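You operate a simulated robot arm through the tools that you are given. There is no shell and no other tool.

Carry out the task below with a simulated two-armed robot. There is one attempt and no reset: what you move stays moved.

Task
Pour 40 ml of softener into the blue cup and tip it into the grey bowl.
Fine: go by the cup's marks; hold the yellow bottle still while you unscrew it; cap back on; bottle and cup back where they stood. Set down upright: yellow bottle.

The check looks at the end state, three seconds after you hand in, the way a careful person would. Anything else that was tipped, shoved, dropped, spilled or broken makes it a failure. Lids that push on must go on centred and level and be pressed home; caps that screw on are set level and turned clockwise until they are tight.

Robot
Two 7-joint arms with two-finger parallel grippers on one trunk, on a base that drives. Base frame: it is fixed to the floor where the robot stands at the start and does not move with it; the origin is under the middle of the robot, x ahead of it, y to its left, z up; the surface under the hand at the start is at about z = 75. Lengths are in cm, angles in degrees, forces in N, time in s.
The left shoulder is at the start at [8, 13.1, 94.7], the right one opposite. With the tool pointing down near the work surface each hand reaches from about 40 to 86 cm from the robot's upright axis, wherever it stands, measured 20 degrees to its own side. Places, roughly: basin [-210, 0, 80]. Payload 1.57 kg a hand.
The tool frame of a hand sits at the grasp point between the pads (the TCP): z along the fingers, y along the line on which they close. The tips reach 3 cm beyond it. The gripper opens to 11 cm. The fingers are 2.4 cm wide and 1.2 cm thick; the gripper's body (4.8 by 11.2 cm) begins 7.8 cm behind the TCP.
Orientation is told as [roll, pitch, yaw] about the base's x, y, z axes, in that order, counted from this pose: with the fingers straight down and closing along the base's y, the tool's x points along the base's -x, its y along +y and its z along -z.

Tools
- The arms move only by the tool apply_moves. It takes "left_rows", "right_rows" or both (then of equal length, played together; a hand with none holds still); each is a list that holds one entry, the list of rows, each a list of 7 numbers: the shift along the tool's x, y, z in cm, then the turn, a rotation vector about the tool's x, y, z in degrees, then the finger opening in cm, from 0 to 11. In form: [[[x, y, z, wx, wy, wz, claw], ...]]. A call has 1 to 20 rows; each row shifts and turns the commanded pose from where the row before left it, along the tool's axes as they then stand. A row lasts 0.2 s, in which the tool goes at most 5 cm and 8.6 degrees; a call with a longer step from one row to the next is refused whole, and so is a gripper value outside its range. A pose out of reach is approached as far as the arm can. The call stops where the force on the tool passes 60 N (or 10 N more than at its start, if that is more) or the arm is blocked; 0.2 s more then pass. The fingers move at their own pace (about 10.8 cm/s each) and stop on an object; they squeeze with about 28 N. The grip force told is the motor's: it shows also when the fingers shut on nothing. Time passes only in rows, and 0.2 s behind the last, so rows that do not move let the fingers close. It gives the time, the measured TCP pose, the force on the tool (base axes), the opening and the grip force at its end, in the units of the frame above (readings bear some noise), with the torque about the TCP (base axes, N m) and any sound that the robot's microphone picked up.
- Cameras (640 x 400 px; columns grow to the right, rows downward): "scene" is now at [-5.49, -1.97, 142.2]; the picture's right is [-0.20, -0.98, 0.00], its down [-0.55, 0.11, -0.83] and it looks along [0.81, -0.16, -0.56] (base axes); focal length 286 px, centre (320, 200). "left" rides on the left gripper at [7, -1.6, -14.1] in its tool frame; the picture's right is [0.23, 0.97, 0.00], its down [-0.86, 0.20, -0.48] and it looks along [-0.47, 0.11, 0.88] (tool axes); focal length 222 px, centre (320, 200). "right" rides on the right gripper at [7, 1.6, -14.1] in its tool frame; the picture's right is [-0.23, 0.97, 0.00], its down [-0.85, -0.20, -0.48] and it looks along [-0.47, -0.11, 0.88] (tool axes); focal length 222 px, centre (320, 200). There is no depth. A picture from a camera that has moved, and an enlarged one, comes with that camera's place and axes in the base frame and with its lens.
- camera(camera): a new picture of that camera. It takes no simulated time.
- drive_base(legs): drives the robot by 1 to 6 legs, each [ahead, left, turn to the left] in cm, cm and degrees, along the robot's own axes; the way and the turn of a leg run together, so that a leg with both is an arc; at most 150 cm and 180 degrees a leg. The arms and the cameras ride along, it lands a little off, and it stops where it bumps. It gives what a move gives.
- turn_head(pan, tilt): turns the head with the scene camera to pan (to the left, within 109 degrees either way) and tilt (down, from -29 to 69), counted from straight ahead of the robot. It gives what a move gives.
- enlarge(camera, box): a new picture of the part [left, top, right, bottom] of that camera's present view, enlarged. It takes no simulated time.
- job_done(): hands the job in; it is judged then, once.

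Places have to be worked out from the pictures, the camera data and where the tool is seen. Open the grippers and draw the arms clear of the work before you hand the job in, unless the task says otherwise.

The tools are called after ">>>" by a JSON object that holds its "api" and its "payload". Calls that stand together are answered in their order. apply_moves: Moves the arms, as the interface text tells. Its arguments: {"type":"object","properties":{"left_rows":{"type":"array","items":{"type":"array","items":{"type":"array","items":{"type":"number"}}}},"right_rows":{"type":"array","items":{"type":"array","items":{"type":"array","items":{"type":"number"}}}}},"required":[]} The other tools are called the same way: drive_base (legs) drives the base; turn_head (pan, tilt) turns the head that bears the scene camera; camera (camera) takes a picture; enlarge (camera, box) takes an enlarged picture of a part of a camera's view; job_done () hands the job in.

At the start:

```text
time_s: 0.0
left_ee_pos: [56.96, 9.72, 122.89]
left_tcp_rot: [0.0, -0.1, -0.1]
left_contact_force: [0.3, 0.2, 0.1]
left_ft_torque: [0.02, -0.04, -0.01]
left_finger_gap: 10.99
left_grasp_force: 0.2
right_ee_pos: [58.38, -41.75, 118.13]
right_tcp_rot: [0.0, 0.0, 0.0]
right_contact_force: [-0.1, -0.3, 0.4]
right_ft_torque: [-0.03, -0.03, 0.0]
right_finger_gap: 11.01
right_grasp_force: 0.1
robot x, y, heading: [0.3, -0.02, -0.1]
head pan, tilt: [-11.5, 34.3]
```

scene: 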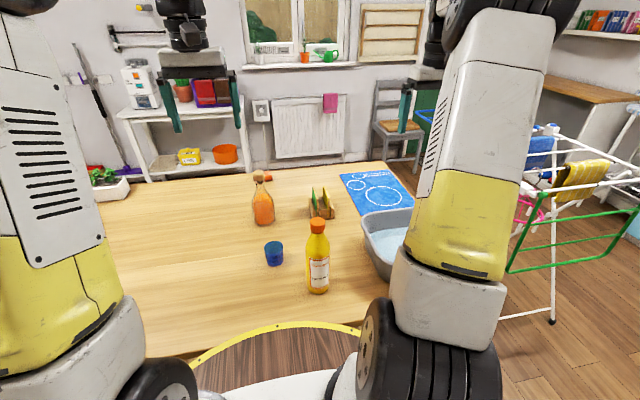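
right: 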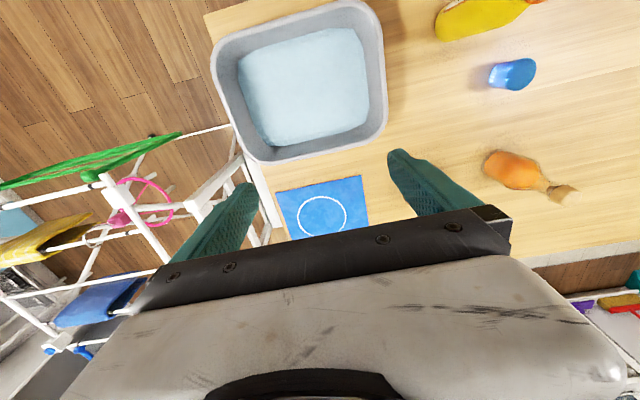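
left: 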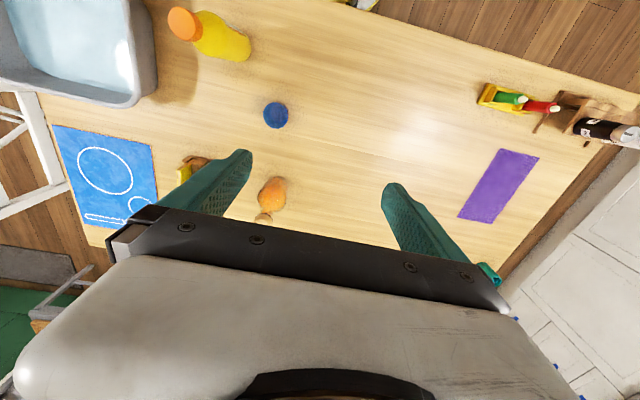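

The pictures show a yellow bottle with an orange cap, a small blue cup, an orange decanter and a grey bowl with water. I'll take enlarged looks to place them precisely.

>>> {"api": "enlarge", "payload": {"camera": "scene", "box": [230, 160, 390, 310]}}

>>> {"api": "enlarge", "payload": {"camera": "left", "box": [150, 0, 350, 130]}}

>>> {"api": "enlarge", "payload": {"camera": "right", "box": [420, 0, 620, 130]}}

```text
2.67 times, centred on (310, 235) of scene
camera zoom: at [-5.49, -1.97, 142.2], right [-0.2, -0.98, 0.0], down [-0.55, 0.11, -0.83], along [0.81, -0.16, -0.56], focal length 763 px, centre (347, 107)
```

zoom: 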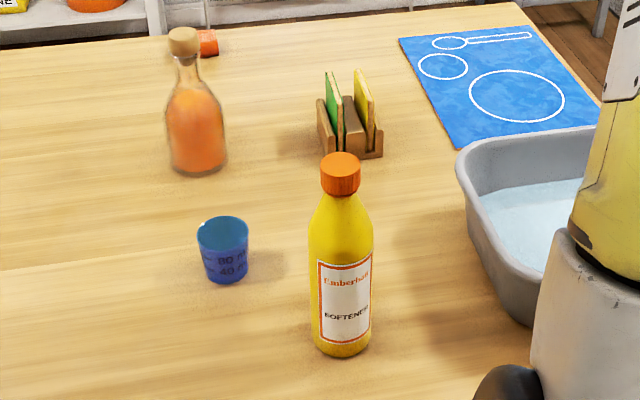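

```text
3.08 times, centred on (250, 65) of left
camera zoom: at [50.05, 7.98, 136.96], right [-0.23, 0.97, 0.0], down [0.86, 0.2, 0.48], along [0.47, 0.11, -0.88], focal length 684 px, centre (535, 615)
```

zoom: 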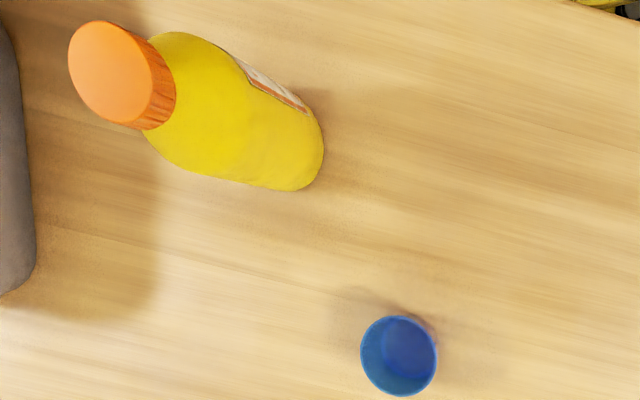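

```text
3.08 times, centred on (520, 65) of right
camera zoom: at [51.63, -40.22, 132.26], right [0.23, 0.97, 0.0], down [0.85, -0.2, 0.48], along [0.47, -0.11, -0.88], focal length 684 px, centre (-295, 615)
```

zoom: 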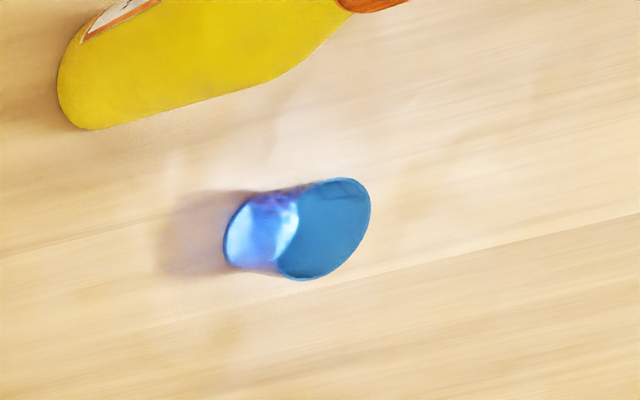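

The cup seems to carry an 80 ml and a 40 ml mark. I'll zoom in closer on cup, cap and bottle.

>>> {"api": "enlarge", "payload": {"camera": "scene", "box": [259, 236, 291, 270]}}

>>> {"api": "enlarge", "payload": {"camera": "scene", "box": [296, 212, 344, 298]}}

>>> {"api": "turn_head", "payload": {"pan": -30, "tilt": 40}}

>>> {"api": "camera", "payload": {"camera": "scene"}}

```text
11.76 times, centred on (275, 253) of scene
camera zoom: at [-5.49, -1.97, 142.2], right [-0.2, -0.98, 0.0], down [-0.55, 0.11, -0.83], along [0.81, -0.16, -0.56], focal length 3366 px, centre (849, -424)
```

zoom: 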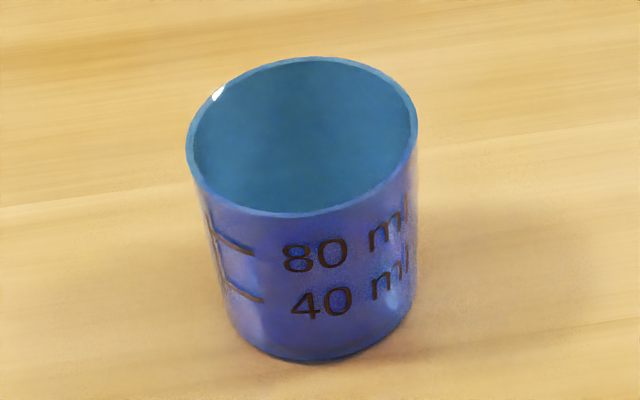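

```text
4.65 times, centred on (320, 255) of scene
camera zoom: at [-5.49, -1.97, 142.2], right [-0.2, -0.98, 0.0], down [-0.55, 0.11, -0.83], along [0.81, -0.16, -0.56], focal length 1331 px, centre (320, -56)
```

zoom: 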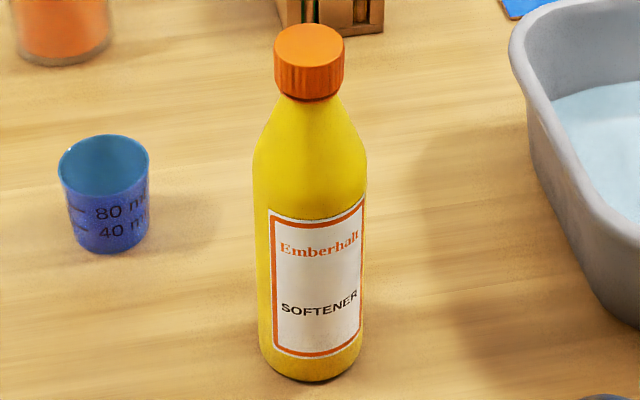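

```text
time_s: 0.8
left_ee_pos: [57.06, 9.6, 123.0]
left_tcp_rot: [-0.1, 0.0, 0.0]
left_contact_force: [-0.3, 0.0, 0.4]
left_ft_torque: [0.02, 0.01, -0.01]
left_finger_gap: 10.99
left_grasp_force: 0.0
right_ee_pos: [58.52, -41.7, 118.16]
right_tcp_rot: [-0.1, 0.0, 0.1]
right_contact_force: [0.4, 0.1, 0.3]
right_ft_torque: [0.01, 0.02, -0.03]
right_finger_gap: 10.99
right_grasp_force: 0.2
robot x, y, heading: [0.15, 0.04, -0.2]
head pan, tilt: [-30.0, 40.0]
```

```text
taken
camera scene: at [-6.78, -4.45, 141.35], right [-0.5, -0.87, 0.0], down [-0.56, 0.32, -0.77], along [0.66, -0.38, -0.64], focal length 286 px, centre (320, 200)
```

scene: 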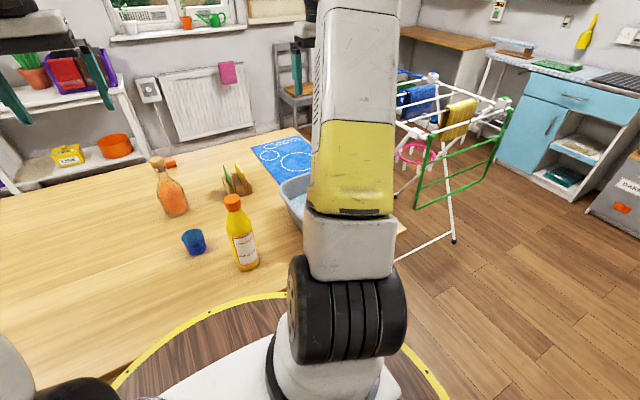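

The cup stands near (60.2, -0.7), rim about 5.7 cm above the table, and the bottle near (47.3, -12.3), about 24 cm tall. I'll check the left side quickly, then back the base off so the right arm can grip the bottle from the front.

>>> {"api": "turn_head", "payload": {"pan": 35, "tilt": 35}}

>>> {"api": "camera", "payload": {"camera": "scene"}}

```text
time_s: 2.2
left_ee_pos: [57.04, 9.62, 122.79]
left_tcp_rot: [0.0, 0.0, 0.0]
left_contact_force: [0.2, -0.2, 0.6]
left_ft_torque: [0.01, 0.01, -0.02]
left_finger_gap: 10.99
left_grasp_force: 0.1
right_ee_pos: [58.55, -41.73, 118.19]
right_tcp_rot: [0.0, 0.1, 0.0]
right_contact_force: [0.1, 0.1, -0.6]
right_ft_torque: [0.01, -0.02, 0.0]
right_finger_gap: 10.96
right_grasp_force: 0.1
robot x, y, heading: [0.21, -0.02, 0.3]
head pan, tilt: [35.0, 35.0]
```

```text
taken
camera scene: at [-6.93, 4.84, 142.1], right [0.57, -0.82, 0.0], down [-0.47, -0.33, -0.82], along [0.67, 0.47, -0.57], focal length 286 px, centre (320, 200)
```

scene: 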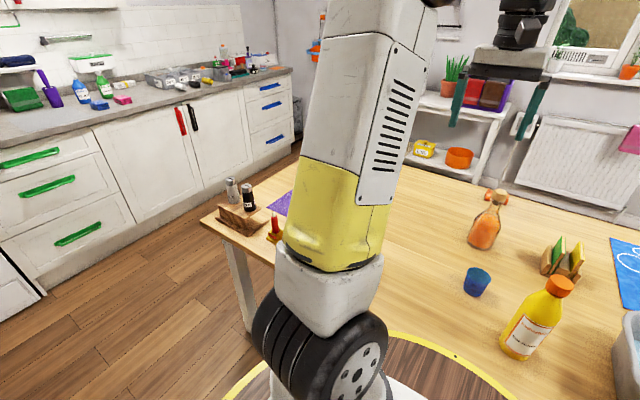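

There's no other bowl in view, so the grey tub on the table is the target. I'll drive back 18 cm and re-aim the head.

>>> {"api": "drive_base", "payload": {"legs": [[-18, 0, 0]]}}

>>> {"api": "turn_head", "payload": {"pan": -8, "tilt": 36}}

>>> {"api": "camera", "payload": {"camera": "scene"}}

>>> {"api": "camera", "payload": {"camera": "right"}}

>>> {"api": "camera", "payload": {"camera": "left"}}

```text
time_s: 3.7
left_ee_pos: [38.84, 9.62, 122.7]
left_tcp_rot: [0.0, -0.1, 0.1]
left_contact_force: [0.0, -0.1, -0.2]
left_ft_torque: [0.0, 0.01, 0.01]
left_finger_gap: 11.03
left_grasp_force: 0.0
right_ee_pos: [40.62, -41.6, 118.05]
right_tcp_rot: [0.0, 0.0, 0.2]
right_contact_force: [-0.9, -0.3, 0.0]
right_ft_torque: [0.0, 0.01, 0.0]
right_finger_gap: 11.0
right_grasp_force: 0.0
robot x, y, heading: [-18.42, 0.07, -0.0]
head pan, tilt: [35.0, 35.0]
```

```text
time_s: 4.8
left_ee_pos: [38.95, 9.66, 122.75]
left_tcp_rot: [0.0, 0.0, 0.1]
left_contact_force: [0.0, 0.6, -0.2]
left_ft_torque: [-0.01, 0.02, 0.01]
left_finger_gap: 11.0
left_grasp_force: 0.0
right_ee_pos: [40.42, -41.67, 118.05]
right_tcp_rot: [0.1, -0.1, 0.1]
right_contact_force: [0.3, -0.3, 0.5]
right_ft_torque: [0.01, 0.01, 0.0]
right_finger_gap: 10.99
right_grasp_force: 0.0
robot x, y, heading: [-18.43, 0.05, 0.0]
head pan, tilt: [-8.0, 36.0]
```

```text
taken
camera scene: at [-23.65, -1.45, 141.95], right [-0.14, -0.99, 0.0], down [-0.58, 0.08, -0.81], along [0.8, -0.11, -0.59], focal length 286 px, centre (320, 200)
```

scene: 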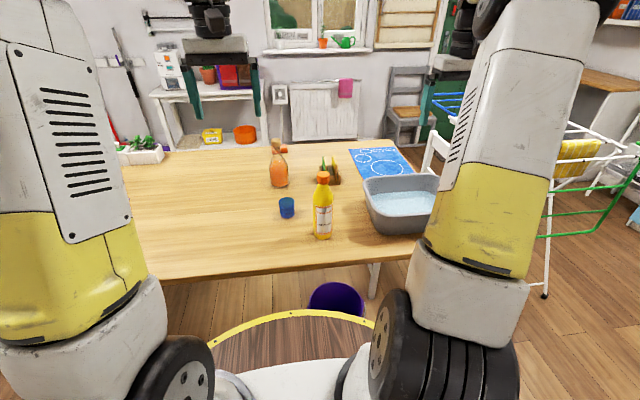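

```text
taken
camera right: at [33.55, -40.12, 132.26], right [0.23, 0.97, 0.0], down [0.86, -0.2, 0.48], along [0.47, -0.11, -0.88], focal length 222 px, centre (320, 200)
```

right: 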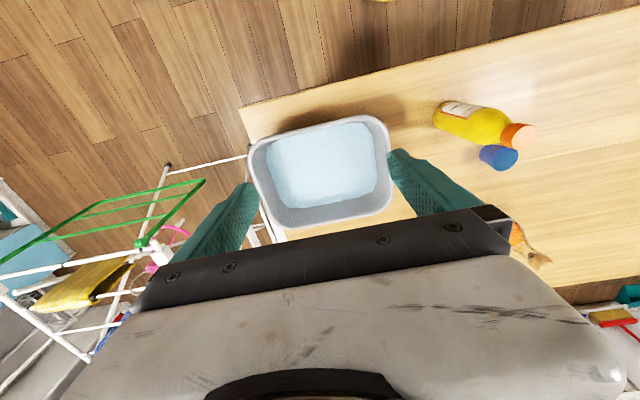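

```text
taken
camera left: at [31.86, 8.09, 136.96], right [-0.23, 0.97, 0.0], down [0.85, 0.2, 0.48], along [0.47, 0.11, -0.88], focal length 222 px, centre (320, 200)
```

left: 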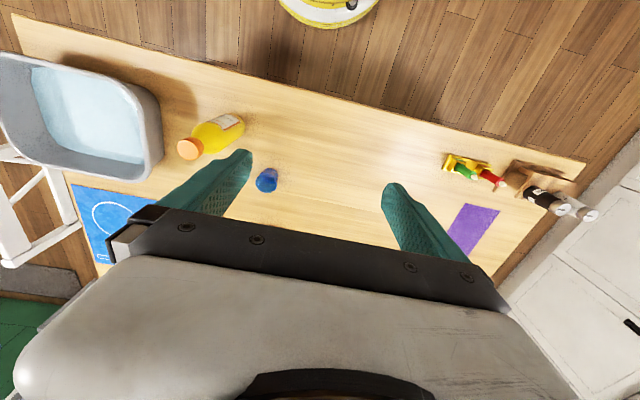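

I'll take zooms with the new view to triangulate bottle, cup and bowl.

>>> {"api": "enlarge", "payload": {"camera": "scene", "box": [270, 165, 350, 245]}}

>>> {"api": "enlarge", "payload": {"camera": "scene", "box": [340, 140, 460, 250]}}

>>> {"api": "enlarge", "payload": {"camera": "left", "box": [160, 100, 300, 200]}}

>>> {"api": "enlarge", "payload": {"camera": "right", "box": [420, 80, 560, 200]}}

```text
5.00 times, centred on (310, 205) of scene
camera zoom: at [-23.65, -1.45, 141.95], right [-0.14, -0.99, 0.0], down [-0.58, 0.08, -0.81], along [0.8, -0.11, -0.59], focal length 1430 px, centre (370, 175)
```

zoom: 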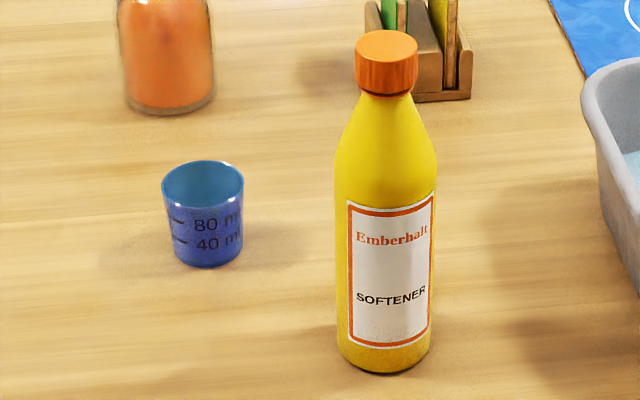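

```text
3.64 times, centred on (400, 195) of scene
camera zoom: at [-23.65, -1.45, 141.95], right [-0.14, -0.99, 0.0], down [-0.58, 0.08, -0.81], along [0.8, -0.11, -0.59], focal length 1040 px, centre (29, 218)
```

zoom: 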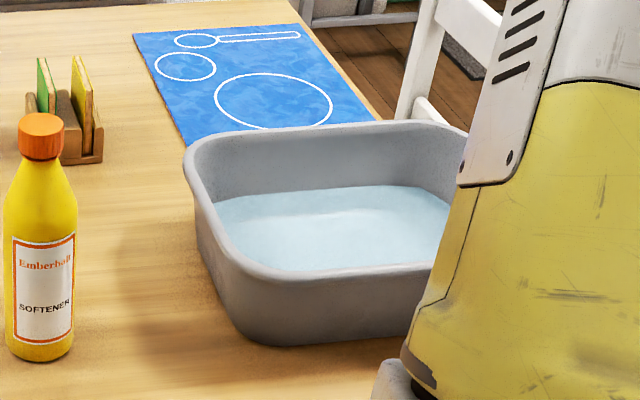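

```text
4.00 times, centred on (230, 150) of left
camera zoom: at [31.86, 8.09, 136.96], right [-0.23, 0.97, 0.0], down [0.85, 0.2, 0.48], along [0.47, 0.11, -0.88], focal length 888 px, centre (680, 400)
```

zoom: 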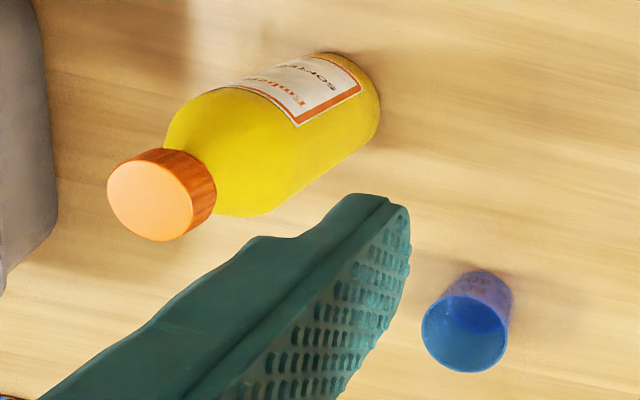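

```text
3.33 times, centred on (490, 140) of right
camera zoom: at [33.55, -40.12, 132.26], right [0.23, 0.97, 0.0], down [0.86, -0.2, 0.48], along [0.47, -0.11, -0.88], focal length 740 px, centre (-247, 400)
```

zoom: 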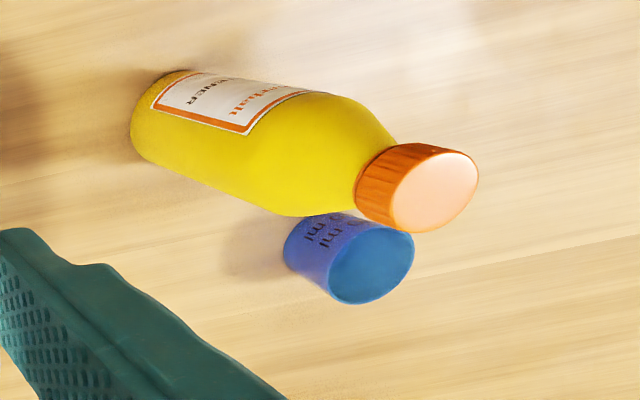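

The hand cameras agree: cap top at about (48.2, -12.0, 98.5), cup at (60.3, -0.55) with rim at z≈80.7. I'll pitch the right hand so its fingers point forward, up where it is free, to test that pose.

>>> {"api": "apply_moves", "payload": {"right_rows": [[[0, 0, 0, 0, -8.3, 0, 11], [0, 0, 0, 0, -8.3, 0, 11], [0, 0, 0, 0, -8.3, 0, 11], [0, 0, 0, 0, -8.3, 0, 11], [0, 0, 0, 0, -8.3, 0, 11], [0, 0, 0, 0, -8.3, 0, 11], [0, 0, 0, 0, -8.3, 0, 11], [0, 0, 0, 0, -8.3, 0, 11], [0, 0, 0, 0, -8.6, 0, 11]]]}}

>>> {"api": "camera", "payload": {"camera": "scene"}}

>>> {"api": "camera", "payload": {"camera": "right"}}

```text
time_s: 6.8
left_ee_pos: [38.83, 9.66, 122.85]
left_tcp_rot: [0.0, 0.0, 0.1]
left_contact_force: [-0.1, -0.4, -0.2]
left_ft_torque: [-0.01, -0.03, -0.04]
left_finger_gap: 10.99
left_grasp_force: 0.0
right_ee_pos: [40.34, -41.62, 118.02]
right_tcp_rot: [-0.1, -75.1, 0.2]
right_contact_force: [0.2, -0.5, 0.8]
right_ft_torque: [-0.01, 0.0, 0.0]
right_finger_gap: 11.02
right_grasp_force: 0.1
robot x, y, heading: [-18.34, 0.02, 0.2]
head pan, tilt: [-8.0, 36.0]
```

```text
taken
camera scene: at [-23.67, -1.45, 141.95], right [-0.14, -0.99, 0.0], down [-0.58, 0.08, -0.81], along [0.8, -0.11, -0.59], focal length 286 px, centre (320, 200)
```

scene: 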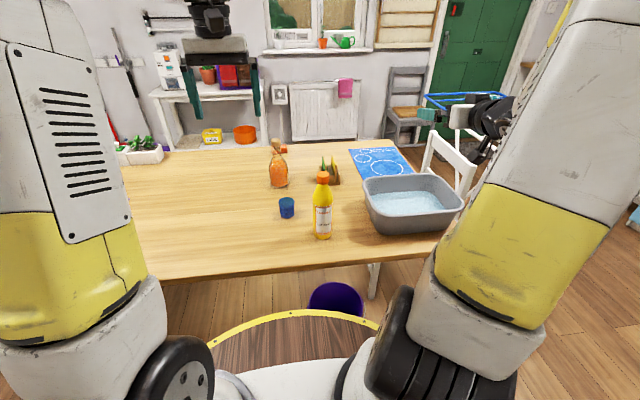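

```text
taken
camera right: at [25.01, -40.1, 115.05], right [0.06, 0.97, 0.22], down [-0.24, -0.2, 0.95], along [0.97, -0.11, 0.22], focal length 222 px, centre (320, 200)
```

right: 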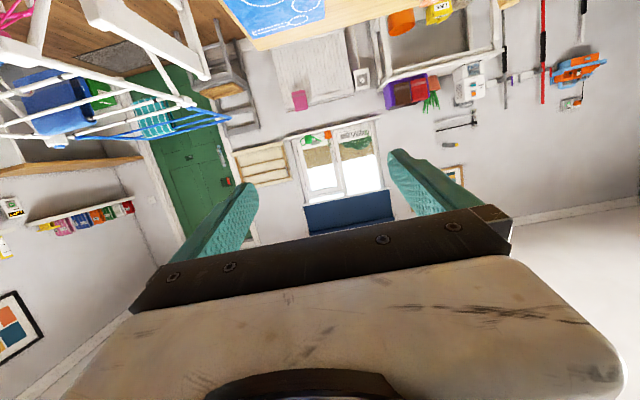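

The forward-pointing pose works. I'll move toward the table centre high above everything and test how far the hand can roll (for the pour).

>>> {"api": "apply_moves", "payload": {"right_rows": [[[0.25, 3.45, 1.97, 0, 0, 0, 11], [0.25, 3.45, 1.97, 0, 0, 0, 11], [0.25, 3.45, 1.97, 0, 0, 0, 11], [0.25, 3.45, 1.97, 0, 0, 0, 11], [0.25, 3.45, 1.97, 0, 0, 0, 11], [0.25, 3.45, 1.97, 0, 0, 0, 11], [0.25, 3.45, 1.97, 0, 0, 0, 11], [0.25, 3.45, 1.97, 0, 0, 0, 11]]]}}

>>> {"api": "apply_moves", "payload": {"right_rows": [[[0, 0, 0, 0, 0, -8.5, 11], [0, 0, 0, 0, 0, -8.5, 11], [0, 0, 0, 0, 0, -8.5, 11], [0, 0, 0, 0, 0, -8.5, 11], [0, 0, 0, 0, 0, -8.5, 11], [0, 0, 0, 0, 0, -8.5, 11], [0, 0, 0, 0, 0, -8.5, 11], [0, 0, 0, 0, 0, -8.5, 11], [0, 0, 0, 0, 0, -8.5, 11], [0, 0, 0, 0, 0, -8.5, 11], [0, 0, 0, 0, 0, -8.5, 11], [0, 0, 0, 0, 0, -8.5, 11], [0, 0, 0, 0, 0, -8.5, 11], [0, 0, 0, 0, 0, -8.5, 11]]]}}

>>> {"api": "camera", "payload": {"camera": "scene"}}

```text
time_s: 8.6
left_ee_pos: [38.83, 9.7, 122.87]
left_tcp_rot: [-0.1, 0.0, 0.1]
left_contact_force: [-0.6, 0.4, 0.1]
left_ft_torque: [0.02, -0.03, 0.03]
left_finger_gap: 11.0
left_grasp_force: 0.1
right_ee_pos: [55.09, -14.19, 112.15]
right_tcp_rot: [0.2, -75.1, -0.2]
right_contact_force: [-0.6, -0.3, -0.3]
right_ft_torque: [0.03, 0.0, 0.04]
right_finger_gap: 10.97
right_grasp_force: 0.1
robot x, y, heading: [-18.31, -0.15, -0.1]
head pan, tilt: [-8.0, 36.0]
```

```text
time_s: 11.6
left_ee_pos: [38.91, 9.76, 122.81]
left_tcp_rot: [0.0, 0.0, 0.1]
left_contact_force: [-0.3, 0.3, 0.0]
left_ft_torque: [0.03, -0.01, 0.0]
left_finger_gap: 10.99
left_grasp_force: 0.0
right_ee_pos: [55.13, -13.94, 112.1]
right_tcp_rot: [-72.9, 28.1, 98.3]
right_contact_force: [-0.1, -0.5, -0.1]
right_ft_torque: [0.01, 0.01, 0.0]
right_finger_gap: 10.98
right_grasp_force: 0.1
robot x, y, heading: [-18.25, -0.16, 0.0]
head pan, tilt: [-8.0, 36.0]
```

```text
taken
camera scene: at [-23.67, -1.44, 141.95], right [-0.14, -0.99, 0.0], down [-0.58, 0.08, -0.81], along [0.8, -0.11, -0.59], focal length 286 px, centre (320, 200)
```

scene: 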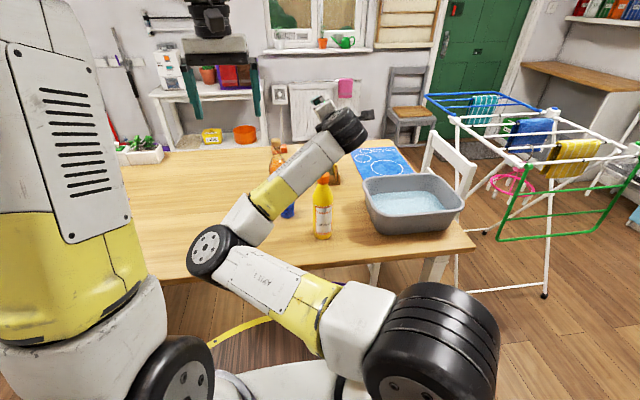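

Rolling to the left drags the elbow across the front of the table, which is undesirable. I'll roll back and test the other roll direction for comparison.

>>> {"api": "apply_moves", "payload": {"right_rows": [[[0, 0, 0, 0, 0, 8.5, 11], [0, 0, 0, 0, 0, 8.5, 11], [0, 0, 0, 0, 0, 8.5, 11], [0, 0, 0, 0, 0, 8.5, 11], [0, 0, 0, 0, 0, 8.5, 11], [0, 0, 0, 0, 0, 8.5, 11], [0, 0, 0, 0, 0, 8.5, 11], [0, 0, 0, 0, 0, 8.5, 11], [0, 0, 0, 0, 0, 8.5, 11], [0, 0, 0, 0, 0, 8.5, 11], [0, 0, 0, 0, 0, 8.5, 11], [0, 0, 0, 0, 0, 8.5, 11], [0, 0, 0, 0, 0, 8.5, 11], [0, 0, 0, 0, 0, 8.5, 11]]]}}

>>> {"api": "camera", "payload": {"camera": "scene"}}

```text
time_s: 14.6
left_ee_pos: [38.9, 9.72, 122.79]
left_tcp_rot: [0.0, 0.0, 0.1]
left_contact_force: [0.2, 0.4, 0.0]
left_ft_torque: [-0.01, 0.0, -0.01]
left_finger_gap: 11.02
left_grasp_force: 0.1
right_ee_pos: [55.02, -13.98, 112.02]
right_tcp_rot: [0.6, -75.0, -0.6]
right_contact_force: [0.3, 0.3, 0.0]
right_ft_torque: [0.01, 0.01, 0.01]
right_finger_gap: 11.0
right_grasp_force: 0.0
robot x, y, heading: [-18.27, -0.39, 0.4]
head pan, tilt: [-8.0, 36.0]
```

```text
taken
camera scene: at [-23.65, -1.44, 141.95], right [-0.14, -0.99, 0.0], down [-0.58, 0.08, -0.81], along [0.8, -0.11, -0.59], focal length 286 px, centre (320, 200)
```

scene: 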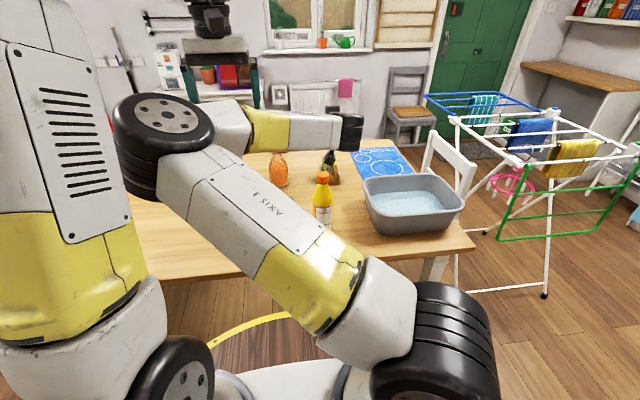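

The elbow stayed swung inward. I'll roll the hand the positive way to bring the elbow back outward and look again.

>>> {"api": "apply_moves", "payload": {"right_rows": [[[0, 0, 0, 0, 0, 8.5, 11], [0, 0, 0, 0, 0, 8.5, 11], [0, 0, 0, 0, 0, 8.5, 11], [0, 0, 0, 0, 0, 8.5, 11], [0, 0, 0, 0, 0, 8.5, 11], [0, 0, 0, 0, 0, 8.5, 11], [0, 0, 0, 0, 0, 8.5, 11]]]}}

>>> {"api": "camera", "payload": {"camera": "scene"}}

```text
time_s: 16.2
left_ee_pos: [38.89, 9.76, 122.75]
left_tcp_rot: [0.1, 0.0, 0.1]
left_contact_force: [0.0, 0.8, 0.1]
left_ft_torque: [-0.02, -0.01, -0.02]
left_finger_gap: 11.0
left_grasp_force: 0.1
right_ee_pos: [55.07, -13.95, 112.04]
right_tcp_rot: [72.6, -29.2, -81.3]
right_contact_force: [-0.8, 1.2, -1.1]
right_ft_torque: [0.01, 0.0, -0.02]
right_finger_gap: 11.0
right_grasp_force: 0.1
robot x, y, heading: [-18.16, 0.01, -0.1]
head pan, tilt: [-8.0, 36.0]
```

```text
taken
camera scene: at [-23.65, -1.44, 141.95], right [-0.14, -0.99, 0.0], down [-0.58, 0.08, -0.81], along [0.8, -0.11, -0.59], focal length 286 px, centre (320, 200)
```

scene: 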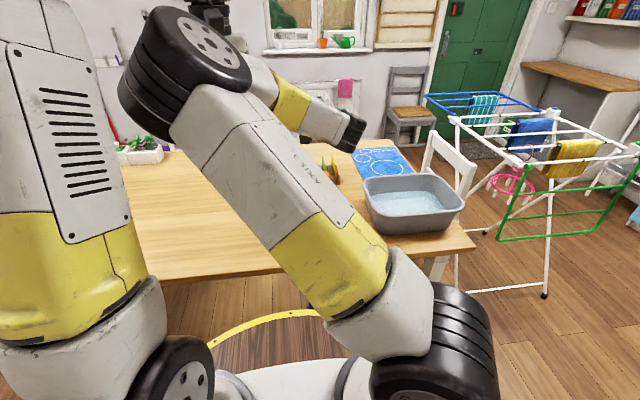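

The elbow lifts and moves back to the right as the roll goes positive; I'll continue to see where it goes.

>>> {"api": "apply_moves", "payload": {"right_rows": [[[0, 0, 0, 0, 0, 8.5, 11], [0, 0, 0, 0, 0, 8.5, 11], [0, 0, 0, 0, 0, 8.5, 11], [0, 0, 0, 0, 0, 8.5, 11], [0, 0, 0, 0, 0, 8.5, 11], [0, 0, 0, 0, 0, 8.5, 11]]]}}

>>> {"api": "camera", "payload": {"camera": "scene"}}

```text
time_s: 17.6
left_ee_pos: [38.87, 9.76, 122.78]
left_tcp_rot: [0.0, 0.1, 0.0]
left_contact_force: [0.1, 0.7, 0.5]
left_ft_torque: [-0.01, 0.0, 0.01]
left_finger_gap: 11.02
left_grasp_force: 0.1
right_ee_pos: [55.05, -13.93, 112.17]
right_tcp_rot: [74.0, 19.9, -95.5]
right_contact_force: [0.2, 0.9, -0.7]
right_ft_torque: [0.02, -0.02, -0.03]
right_finger_gap: 11.0
right_grasp_force: 0.0
robot x, y, heading: [-18.34, 0.24, 0.1]
head pan, tilt: [-8.0, 36.0]
```

```text
taken
camera scene: at [-23.65, -1.44, 141.95], right [-0.14, -0.99, 0.0], down [-0.58, 0.08, -0.81], along [0.8, -0.11, -0.59], focal length 286 px, centre (320, 200)
```

scene: 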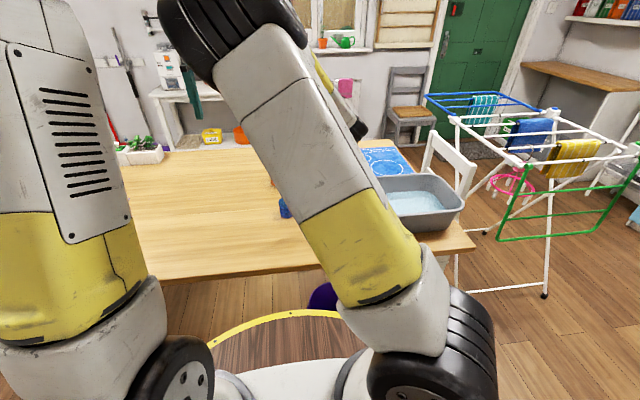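

Rolling swings the elbow, so I'll avoid rolls in this pose and pour by pitching the hand forward instead. First I move the left hand aside, then bring the right hand back to pointing down and unwind it there.

>>> {"api": "apply_moves", "payload": {"left_rows": [[[0, 4, 0, 0, 0, 0, 11], [0, 4, 0, 0, 0, 0, 11], [0, 4, 0, 0, 0, 0, 11], [0, 4, 0, 0, 0, 0, 11]]]}}

>>> {"api": "apply_moves", "payload": {"right_rows": [[[0, 0, 0, 7.83, -2.85, 0, 11], [0, 0, 0, 7.83, -2.85, 0, 11], [0, 0, 0, 7.83, -2.85, 0, 11], [0, 0, 0, 7.83, -2.85, 0, 11], [0, 0, 0, 7.83, -2.85, 0, 11], [0, 0, 0, 7.83, -2.85, 0, 11], [0, 0, 0, 7.83, -2.85, 0, 11], [0, 0, 0, 7.83, -2.85, 0, 11], [0, 0, 0, 7.83, -2.85, 0, 11]]]}}

>>> {"api": "camera", "payload": {"camera": "scene"}}

```text
time_s: 18.6
left_ee_pos: [38.65, 25.91, 122.87]
left_tcp_rot: [0.0, 0.0, 0.1]
left_contact_force: [0.2, -0.3, 0.7]
left_ft_torque: [0.02, 0.01, 0.01]
left_finger_gap: 10.98
left_grasp_force: 0.0
right_ee_pos: [54.97, -14.03, 112.13]
right_tcp_rot: [74.1, 19.8, -95.4]
right_contact_force: [-0.1, 0.1, -0.2]
right_ft_torque: [-0.01, 0.01, 0.02]
right_finger_gap: 10.98
right_grasp_force: 0.1
robot x, y, heading: [-18.36, -0.11, -0.1]
head pan, tilt: [-8.0, 36.0]
```

```text
time_s: 20.6
left_ee_pos: [38.58, 25.86, 122.84]
left_tcp_rot: [0.0, 0.0, 0.1]
left_contact_force: [0.3, 0.2, 0.5]
left_ft_torque: [0.02, -0.06, 0.01]
left_finger_gap: 11.0
left_grasp_force: 0.0
right_ee_pos: [55.19, -13.93, 111.14]
right_tcp_rot: [-0.2, 0.5, -110.0]
right_contact_force: [0.1, -0.7, 0.6]
right_ft_torque: [0.03, -0.03, -0.01]
right_finger_gap: 10.98
right_grasp_force: 0.1
right hand out of reach, approached as far as the arm can: row 3
robot x, y, heading: [-18.72, -0.07, 0.2]
head pan, tilt: [-8.0, 36.0]
```

```text
taken
camera scene: at [-23.69, -1.47, 141.95], right [-0.14, -0.99, 0.0], down [-0.58, 0.08, -0.81], along [0.8, -0.11, -0.59], focal length 286 px, centre (320, 200)
```

scene: 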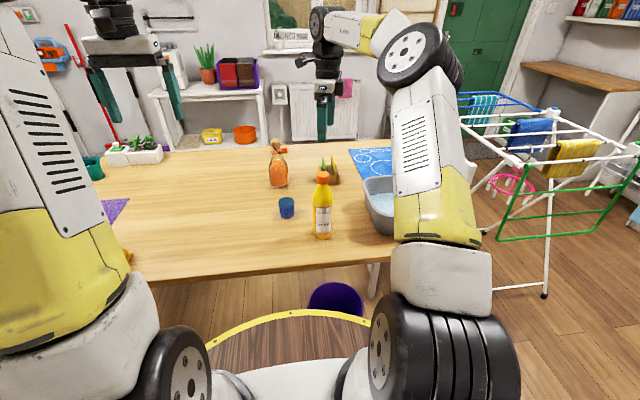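

The elbow is back on the right. Now I unwind the yaw with the hand pointing down.

>>> {"api": "apply_moves", "payload": {"right_rows": [[[0, 0, 0, 0, 0, -8.46, 11], [0, 0, 0, 0, 0, -8.46, 11], [0, 0, 0, 0, 0, -8.46, 11], [0, 0, 0, 0, 0, -8.46, 11], [0, 0, 0, 0, 0, -8.46, 11], [0, 0, 0, 0, 0, -8.46, 11], [0, 0, 0, 0, 0, -8.46, 11], [0, 0, 0, 0, 0, -8.46, 11], [0, 0, 0, 0, 0, -8.46, 11], [0, 0, 0, 0, 0, -8.46, 11], [0, 0, 0, 0, 0, -8.46, 11], [0, 0, 0, 0, 0, -8.46, 11], [0, 0, 0, 0, 0, -8.46, 11]]]}}

>>> {"api": "camera", "payload": {"camera": "scene"}}

```text
time_s: 23.4
left_ee_pos: [38.57, 25.78, 122.88]
left_tcp_rot: [0.0, 0.0, 0.2]
left_contact_force: [-0.8, -0.6, -0.1]
left_ft_torque: [0.04, 0.0, 0.05]
left_finger_gap: 11.01
left_grasp_force: 0.1
right_ee_pos: [55.12, -13.99, 111.29]
right_tcp_rot: [0.5, 0.0, 0.1]
right_contact_force: [-0.5, -0.2, -0.1]
right_ft_torque: [0.01, -0.01, -0.01]
right_finger_gap: 11.01
right_grasp_force: 0.1
robot x, y, heading: [-17.98, -0.1, 0.2]
head pan, tilt: [-8.0, 36.0]
```

```text
taken
camera scene: at [-23.65, -1.45, 141.95], right [-0.14, -0.99, 0.0], down [-0.58, 0.08, -0.81], along [0.8, -0.11, -0.59], focal length 286 px, centre (320, 200)
```

scene: 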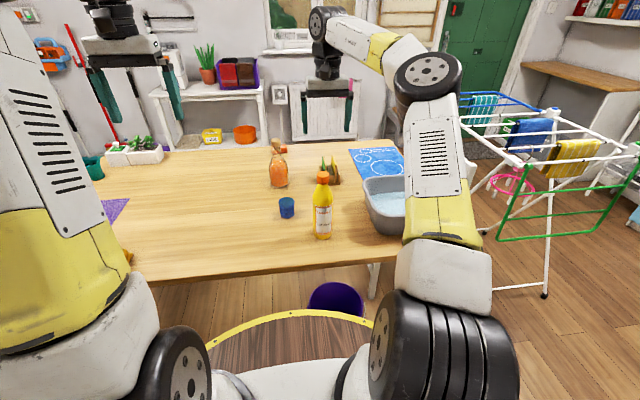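

Posture is good again. I yaw the right hand 25° to the left and pitch it to point forward, then back it off to a standoff in front of the bottle, still high.

>>> {"api": "apply_moves", "payload": {"right_rows": [[[0, 0, 0, 0, 0, -8.33, 11], [0, 0, 0, 0, 0, -8.33, 11], [0, 0, 0, 0, 0, -8.34, 11], [0, 0, 0, 0, -8.33, 0, 11], [0, 0, 0, 0, -8.33, 0, 11], [0, 0, 0, 0, -8.33, 0, 11], [0, 0, 0, 0, -8.33, 0, 11], [0, 0, 0, 0, -8.33, 0, 11], [0, 0, 0, 0, -8.33, 0, 11], [0, 0, 0, 0, -8.33, 0, 11], [0, 0, 0, 0, -8.33, 0, 11], [0, 0, 0, 0, -8.36, 0, 11]]]}}

>>> {"api": "apply_moves", "payload": {"right_rows": [[[2.93, 0.951, -2.204, 0, 0, 0, 11], [2.93, 0.951, -2.204, 0, 0, 0, 11], [2.93, 0.951, -2.204, 0, 0, 0, 11], [2.93, 0.951, -2.204, 0, 0, 0, 11], [2.93, 0.951, -2.204, 0, 0, 0, 11]]]}}

>>> {"api": "camera", "payload": {"camera": "scene"}}

>>> {"api": "camera", "payload": {"camera": "right"}}

>>> {"api": "camera", "payload": {"camera": "left"}}

```text
time_s: 26.0
left_ee_pos: [38.71, 25.92, 122.9]
left_tcp_rot: [0.1, 0.0, 0.1]
left_contact_force: [-0.1, 0.7, 0.8]
left_ft_torque: [0.0, -0.03, -0.02]
left_finger_gap: 10.99
left_grasp_force: 0.0
right_ee_pos: [54.44, -13.71, 110.91]
right_tcp_rot: [2.0, -75.2, 23.1]
right_contact_force: [0.5, -0.6, 0.0]
right_ft_torque: [0.0, 0.03, -0.03]
right_finger_gap: 11.01
right_grasp_force: 0.0
right hand out of reach, approached as far as the arm can: row 3
robot x, y, heading: [-18.6, -0.11, -0.2]
head pan, tilt: [-8.0, 36.0]
```

```text
time_s: 27.2
left_ee_pos: [38.69, 25.92, 123.01]
left_tcp_rot: [0.0, 0.1, 0.0]
left_contact_force: [-0.3, 0.0, 0.8]
left_ft_torque: [-0.04, -0.01, 0.01]
left_finger_gap: 11.01
left_grasp_force: 0.1
right_ee_pos: [39.5, -15.48, 99.66]
right_tcp_rot: [1.8, -75.3, 23.2]
right_contact_force: [-0.4, 0.9, 1.1]
right_ft_torque: [0.0, -0.02, 0.03]
right_finger_gap: 11.01
right_grasp_force: 0.1
robot x, y, heading: [-17.95, 0.07, -0.1]
head pan, tilt: [-8.0, 36.0]
```

```text
taken
camera scene: at [-23.64, -1.45, 141.95], right [-0.14, -0.99, 0.0], down [-0.58, 0.08, -0.81], along [0.8, -0.11, -0.59], focal length 286 px, centre (320, 200)
```

scene: 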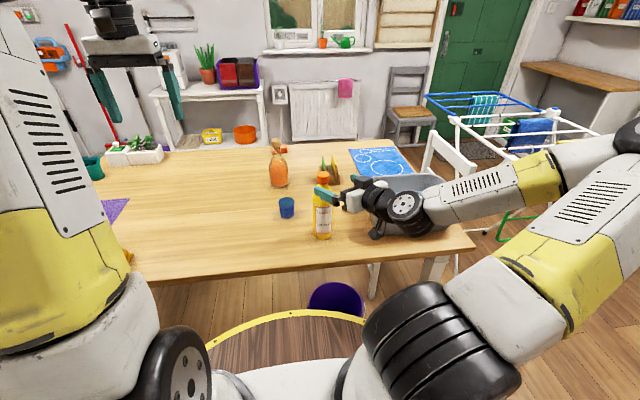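

```text
taken
camera right: at [24.85, -20.57, 96.59], right [-0.36, 0.91, 0.23], down [-0.14, -0.29, 0.95], along [0.92, 0.31, 0.23], focal length 222 px, centre (320, 200)
```

right: 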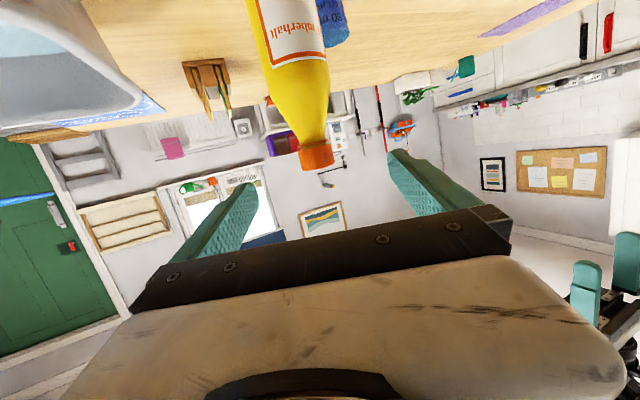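

```text
taken
camera left: at [31.68, 24.26, 137.1], right [-0.23, 0.97, 0.0], down [0.85, 0.2, 0.48], along [0.47, 0.11, -0.88], focal length 222 px, centre (320, 200)
```

left: 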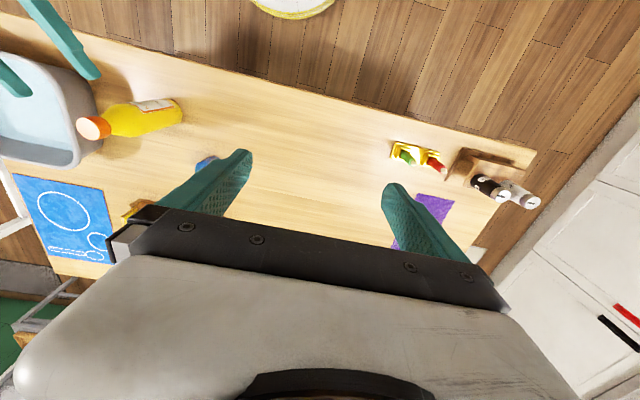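

The bottle projects exactly where I expect between the fingers (lateral offset ~0.5 cm). I lower the right hand to z≈86 in front of the bottle, centring it, and check the arm against the bowl.

>>> {"api": "apply_moves", "payload": {"right_rows": [[[3.3, -0.158, 0.87, 0, 0, 0, 11], [3.3, -0.158, 0.87, 0, 0, 0, 11], [3.3, -0.158, 0.87, 0, 0, 0, 11], [3.3, -0.158, 0.87, 0, 0, 0, 11]]]}}

>>> {"api": "camera", "payload": {"camera": "scene"}}

>>> {"api": "camera", "payload": {"camera": "right"}}

>>> {"api": "enlarge", "payload": {"camera": "left", "box": [0, 0, 200, 150]}}

```text
time_s: 28.2
left_ee_pos: [38.72, 25.9, 123.0]
left_tcp_rot: [0.0, 0.0, 0.1]
left_contact_force: [-0.7, 0.6, -0.8]
left_ft_torque: [-0.03, 0.0, 0.04]
left_finger_gap: 10.99
left_grasp_force: 0.0
right_ee_pos: [39.67, -16.14, 86.07]
right_tcp_rot: [1.8, -75.2, 23.3]
right_contact_force: [-0.4, -0.4, 0.0]
right_ft_torque: [0.0, 0.01, -0.02]
right_finger_gap: 11.02
right_grasp_force: 0.2
robot x, y, heading: [-18.21, -0.09, -0.1]
head pan, tilt: [-8.0, 36.0]
```

```text
taken
camera scene: at [-23.68, -1.45, 141.95], right [-0.14, -0.99, 0.0], down [-0.58, 0.08, -0.81], along [0.8, -0.11, -0.59], focal length 286 px, centre (320, 200)
```

scene: 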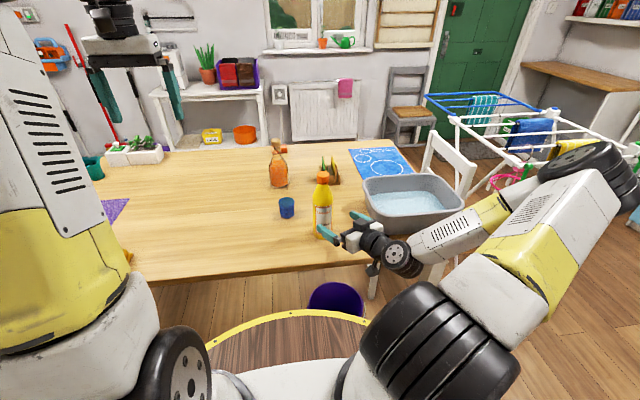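

```text
taken
camera right: at [25.08, -21.27, 83.03], right [-0.36, 0.91, 0.23], down [-0.13, -0.29, 0.95], along [0.92, 0.31, 0.23], focal length 222 px, centre (320, 200)
```

right: 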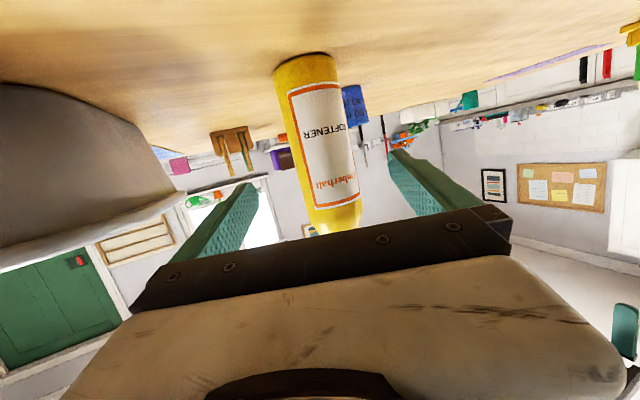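

```text
2.67 times, centred on (100, 75) of left
camera zoom: at [31.65, 24.25, 137.11], right [-0.23, 0.97, 0.0], down [0.85, 0.2, 0.48], along [0.47, 0.11, -0.88], focal length 592 px, centre (907, 533)
```

zoom: 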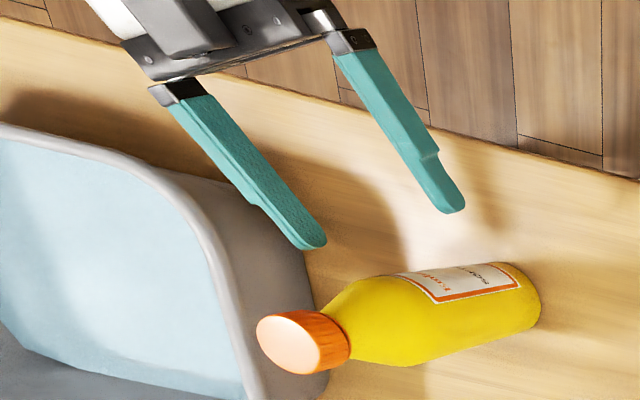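

Hand and bottle are aligned and the arm is clear of the bowl. I advance along the approach direction until the bottle axis is at the grasp point.

>>> {"api": "apply_moves", "payload": {"right_rows": [[[-0.6, 0.03, 2.29, 0, 0, 0, 11], [-0.6, 0.04, 2.29, 0, 0, 0, 11], [-0.6, 0.04, 2.29, 0, 0, 0, 11], [-0.6, 0.04, 2.29, 0, 0, 0, 11]]]}}

>>> {"api": "camera", "payload": {"camera": "right"}}

>>> {"api": "enlarge", "payload": {"camera": "left", "box": [0, 0, 200, 150]}}

>>> {"api": "enlarge", "payload": {"camera": "scene", "box": [260, 150, 440, 290]}}

```text
time_s: 29.2
left_ee_pos: [38.6, 25.89, 122.97]
left_tcp_rot: [0.0, 0.0, 0.1]
left_contact_force: [-0.3, -0.5, 0.6]
left_ft_torque: [0.06, 0.01, -0.02]
left_finger_gap: 11.0
left_grasp_force: 0.0
right_ee_pos: [48.31, -11.89, 86.06]
right_tcp_rot: [1.8, -75.2, 23.2]
right_contact_force: [-0.3, 0.3, -1.0]
right_ft_torque: [0.02, -0.01, 0.01]
right_finger_gap: 11.02
right_grasp_force: 0.1
robot x, y, heading: [-18.48, -0.15, -0.0]
head pan, tilt: [-8.0, 36.0]
```

```text
taken
camera right: at [33.67, -17.15, 82.97], right [-0.36, 0.91, 0.23], down [-0.14, -0.29, 0.95], along [0.92, 0.31, 0.23], focal length 222 px, centre (320, 200)
```

right: 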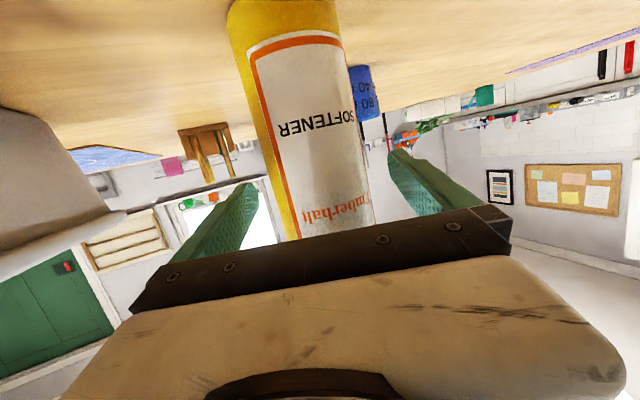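

```text
2.67 times, centred on (100, 75) of left
camera zoom: at [31.66, 24.22, 137.11], right [-0.23, 0.97, 0.0], down [0.85, 0.2, 0.48], along [0.47, 0.11, -0.88], focal length 592 px, centre (907, 533)
```

zoom: 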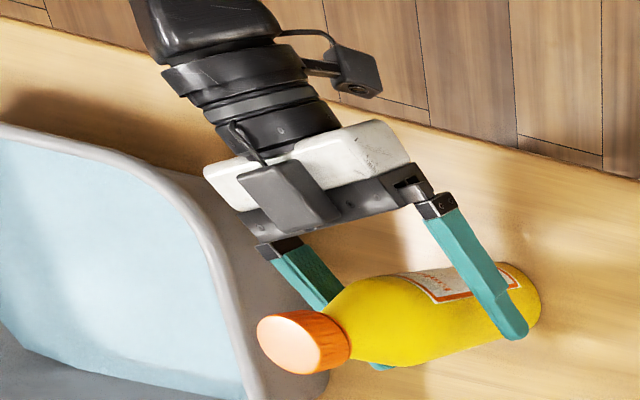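

```text
2.86 times, centred on (350, 220) of scene
camera zoom: at [-23.67, -1.48, 141.95], right [-0.14, -0.99, 0.0], down [-0.58, 0.08, -0.81], along [0.8, -0.11, -0.59], focal length 817 px, centre (234, 143)
```

zoom: 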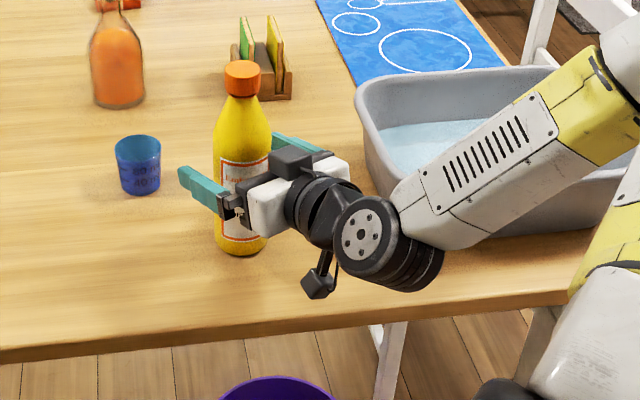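

The bottle is centred between the fingers. I close the right gripper on it.

>>> {"api": "apply_moves", "payload": {"right_rows": [[[0, 0, 0, 0, 0, 0, 8], [0, 0, 0, 0, 0, 0, 7], [0, 0, 0, 0, 0, 0, 6.4], [0, 0, 0, 0, 0, 0, 5.5], [0, 0, 0, 0, 0, 0, 5], [0, 0, 0, 0, 0, 0, 5]]]}}

>>> {"api": "enlarge", "payload": {"camera": "left", "box": [0, 0, 200, 150]}}

>>> {"api": "enlarge", "payload": {"camera": "scene", "box": [260, 150, 440, 290]}}

```text
time_s: 30.6
left_ee_pos: [38.8, 25.98, 122.88]
left_tcp_rot: [-0.1, 0.1, 0.1]
left_contact_force: [-0.5, 0.2, -0.4]
left_ft_torque: [0.0, 0.03, 0.0]
left_finger_gap: 11.03
left_grasp_force: 0.1
right_ee_pos: [48.41, -11.95, 86.03]
right_tcp_rot: [1.6, -75.2, 23.4]
right_contact_force: [0.3, 2.7, 2.6]
right_ft_torque: [0.16, -0.07, 0.03]
right_finger_gap: 6.26
right_grasp_force: 27.8
robot x, y, heading: [-18.06, -0.12, 0.1]
head pan, tilt: [-8.0, 36.0]
```

```text
2.67 times, centred on (100, 75) of left
camera zoom: at [31.67, 24.27, 137.1], right [-0.23, 0.97, 0.0], down [0.85, 0.2, 0.48], along [0.47, 0.11, -0.88], focal length 592 px, centre (907, 533)
```

zoom: 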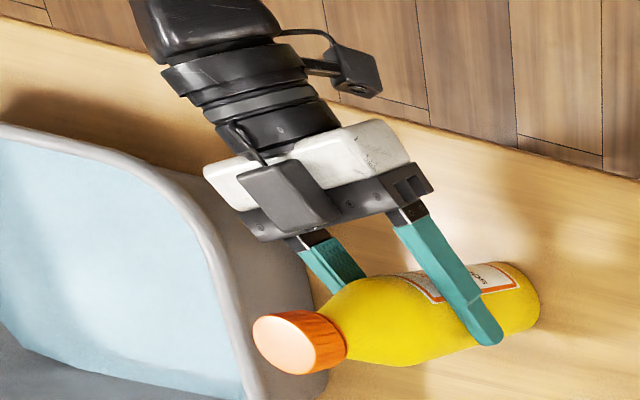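

```text
2.86 times, centred on (350, 220) of scene
camera zoom: at [-23.66, -1.44, 141.95], right [-0.14, -0.99, 0.0], down [-0.58, 0.08, -0.81], along [0.8, -0.11, -0.59], focal length 817 px, centre (234, 143)
```

zoom: 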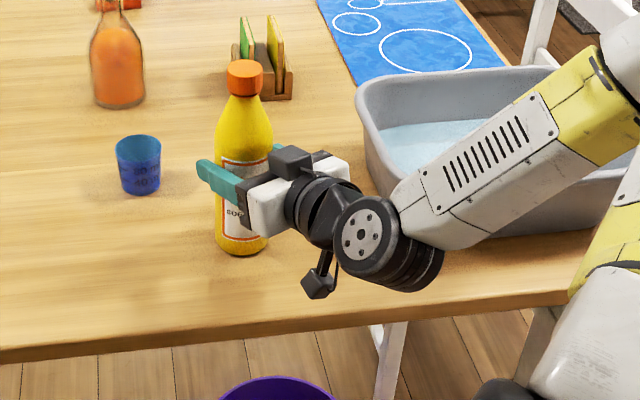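

The bottle is held (gap 6.26 cm, 28 N) with only a ~0.5° lean; I trim that and bring the left hand over the cap at a safe height.

>>> {"api": "apply_moves", "payload": {"right_rows": [[[0, 0, 0, 0, 0, -0.3, 5], [0, 0, 0, 0, 0, -0.3, 5], [0, 0, 0, 0, 0, 0, 5], [0, 0, 0, 0, 0, 0, 5], [0, 0, 0, 0, 0, 0, 5], [0, 0, 0, 0, 0, 0, 5], [0, 0, 0, 0, 0, 0, 5], [0, 0, 0, 0, 0, 0, 5], [0, 0, 0, 0, 0, 0, 5]]], "left_rows": [[[-1.067, -4.244, 1.211, 0, 0, 0, 8], [-1.067, -4.244, 1.211, 0, 0, 0, 8], [-1.067, -4.244, 1.211, 0, 0, 0, 8], [-1.067, -4.244, 1.211, 0, 0, 0, 8], [-1.067, -4.244, 1.211, 0, 0, 0, 8], [-1.067, -4.244, 1.211, 0, 0, 0, 8], [-1.067, -4.244, 1.211, 0, 0, 0, 8], [-1.067, -4.244, 1.211, 0, 0, 0, 8], [-1.067, -4.244, 1.211, 0, 0, 0, 8]]]}}

>>> {"api": "camera", "payload": {"camera": "scene"}}

>>> {"api": "camera", "payload": {"camera": "left"}}

```text
time_s: 32.6
left_ee_pos: [48.69, -12.17, 111.9]
left_tcp_rot: [0.0, 0.1, 0.2]
left_contact_force: [-1.0, 0.1, 0.5]
left_ft_torque: [-0.08, -0.03, 0.01]
left_finger_gap: 8.0
left_grasp_force: 0.0
right_ee_pos: [48.23, -11.93, 86.0]
right_tcp_rot: [-0.9, -75.2, 25.9]
right_contact_force: [-0.6, -2.4, 3.0]
right_ft_torque: [-0.18, 0.03, 0.04]
right_finger_gap: 6.27
right_grasp_force: 27.5
robot x, y, heading: [-18.15, 0.08, 0.1]
head pan, tilt: [-8.0, 36.0]
```

```text
taken
camera scene: at [-23.68, -1.42, 141.95], right [-0.14, -0.99, 0.0], down [-0.58, 0.08, -0.81], along [0.8, -0.11, -0.59], focal length 286 px, centre (320, 200)
```

scene: 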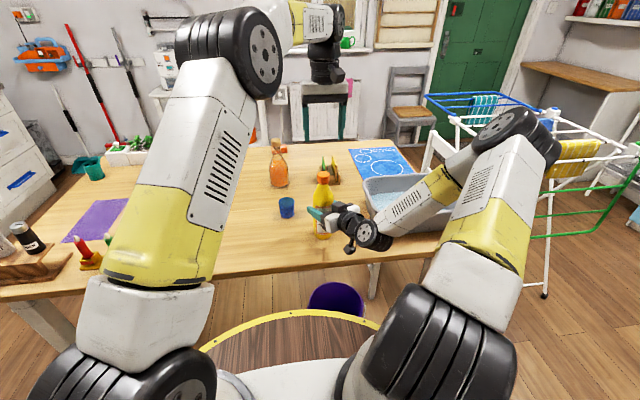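

```text
taken
camera left: at [41.64, -13.83, 126.04], right [-0.23, 0.97, 0.0], down [0.85, 0.2, 0.48], along [0.47, 0.11, -0.88], focal length 222 px, centre (320, 200)
```

left: 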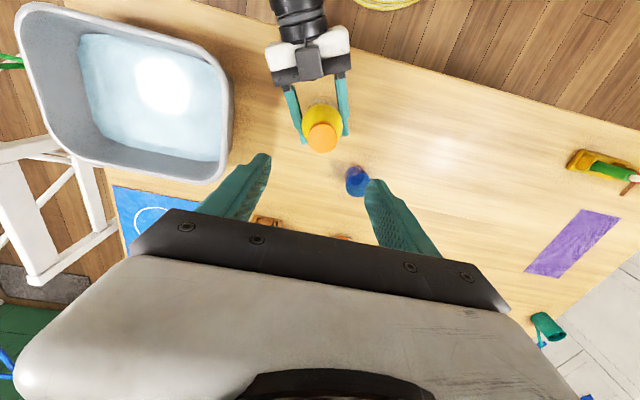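

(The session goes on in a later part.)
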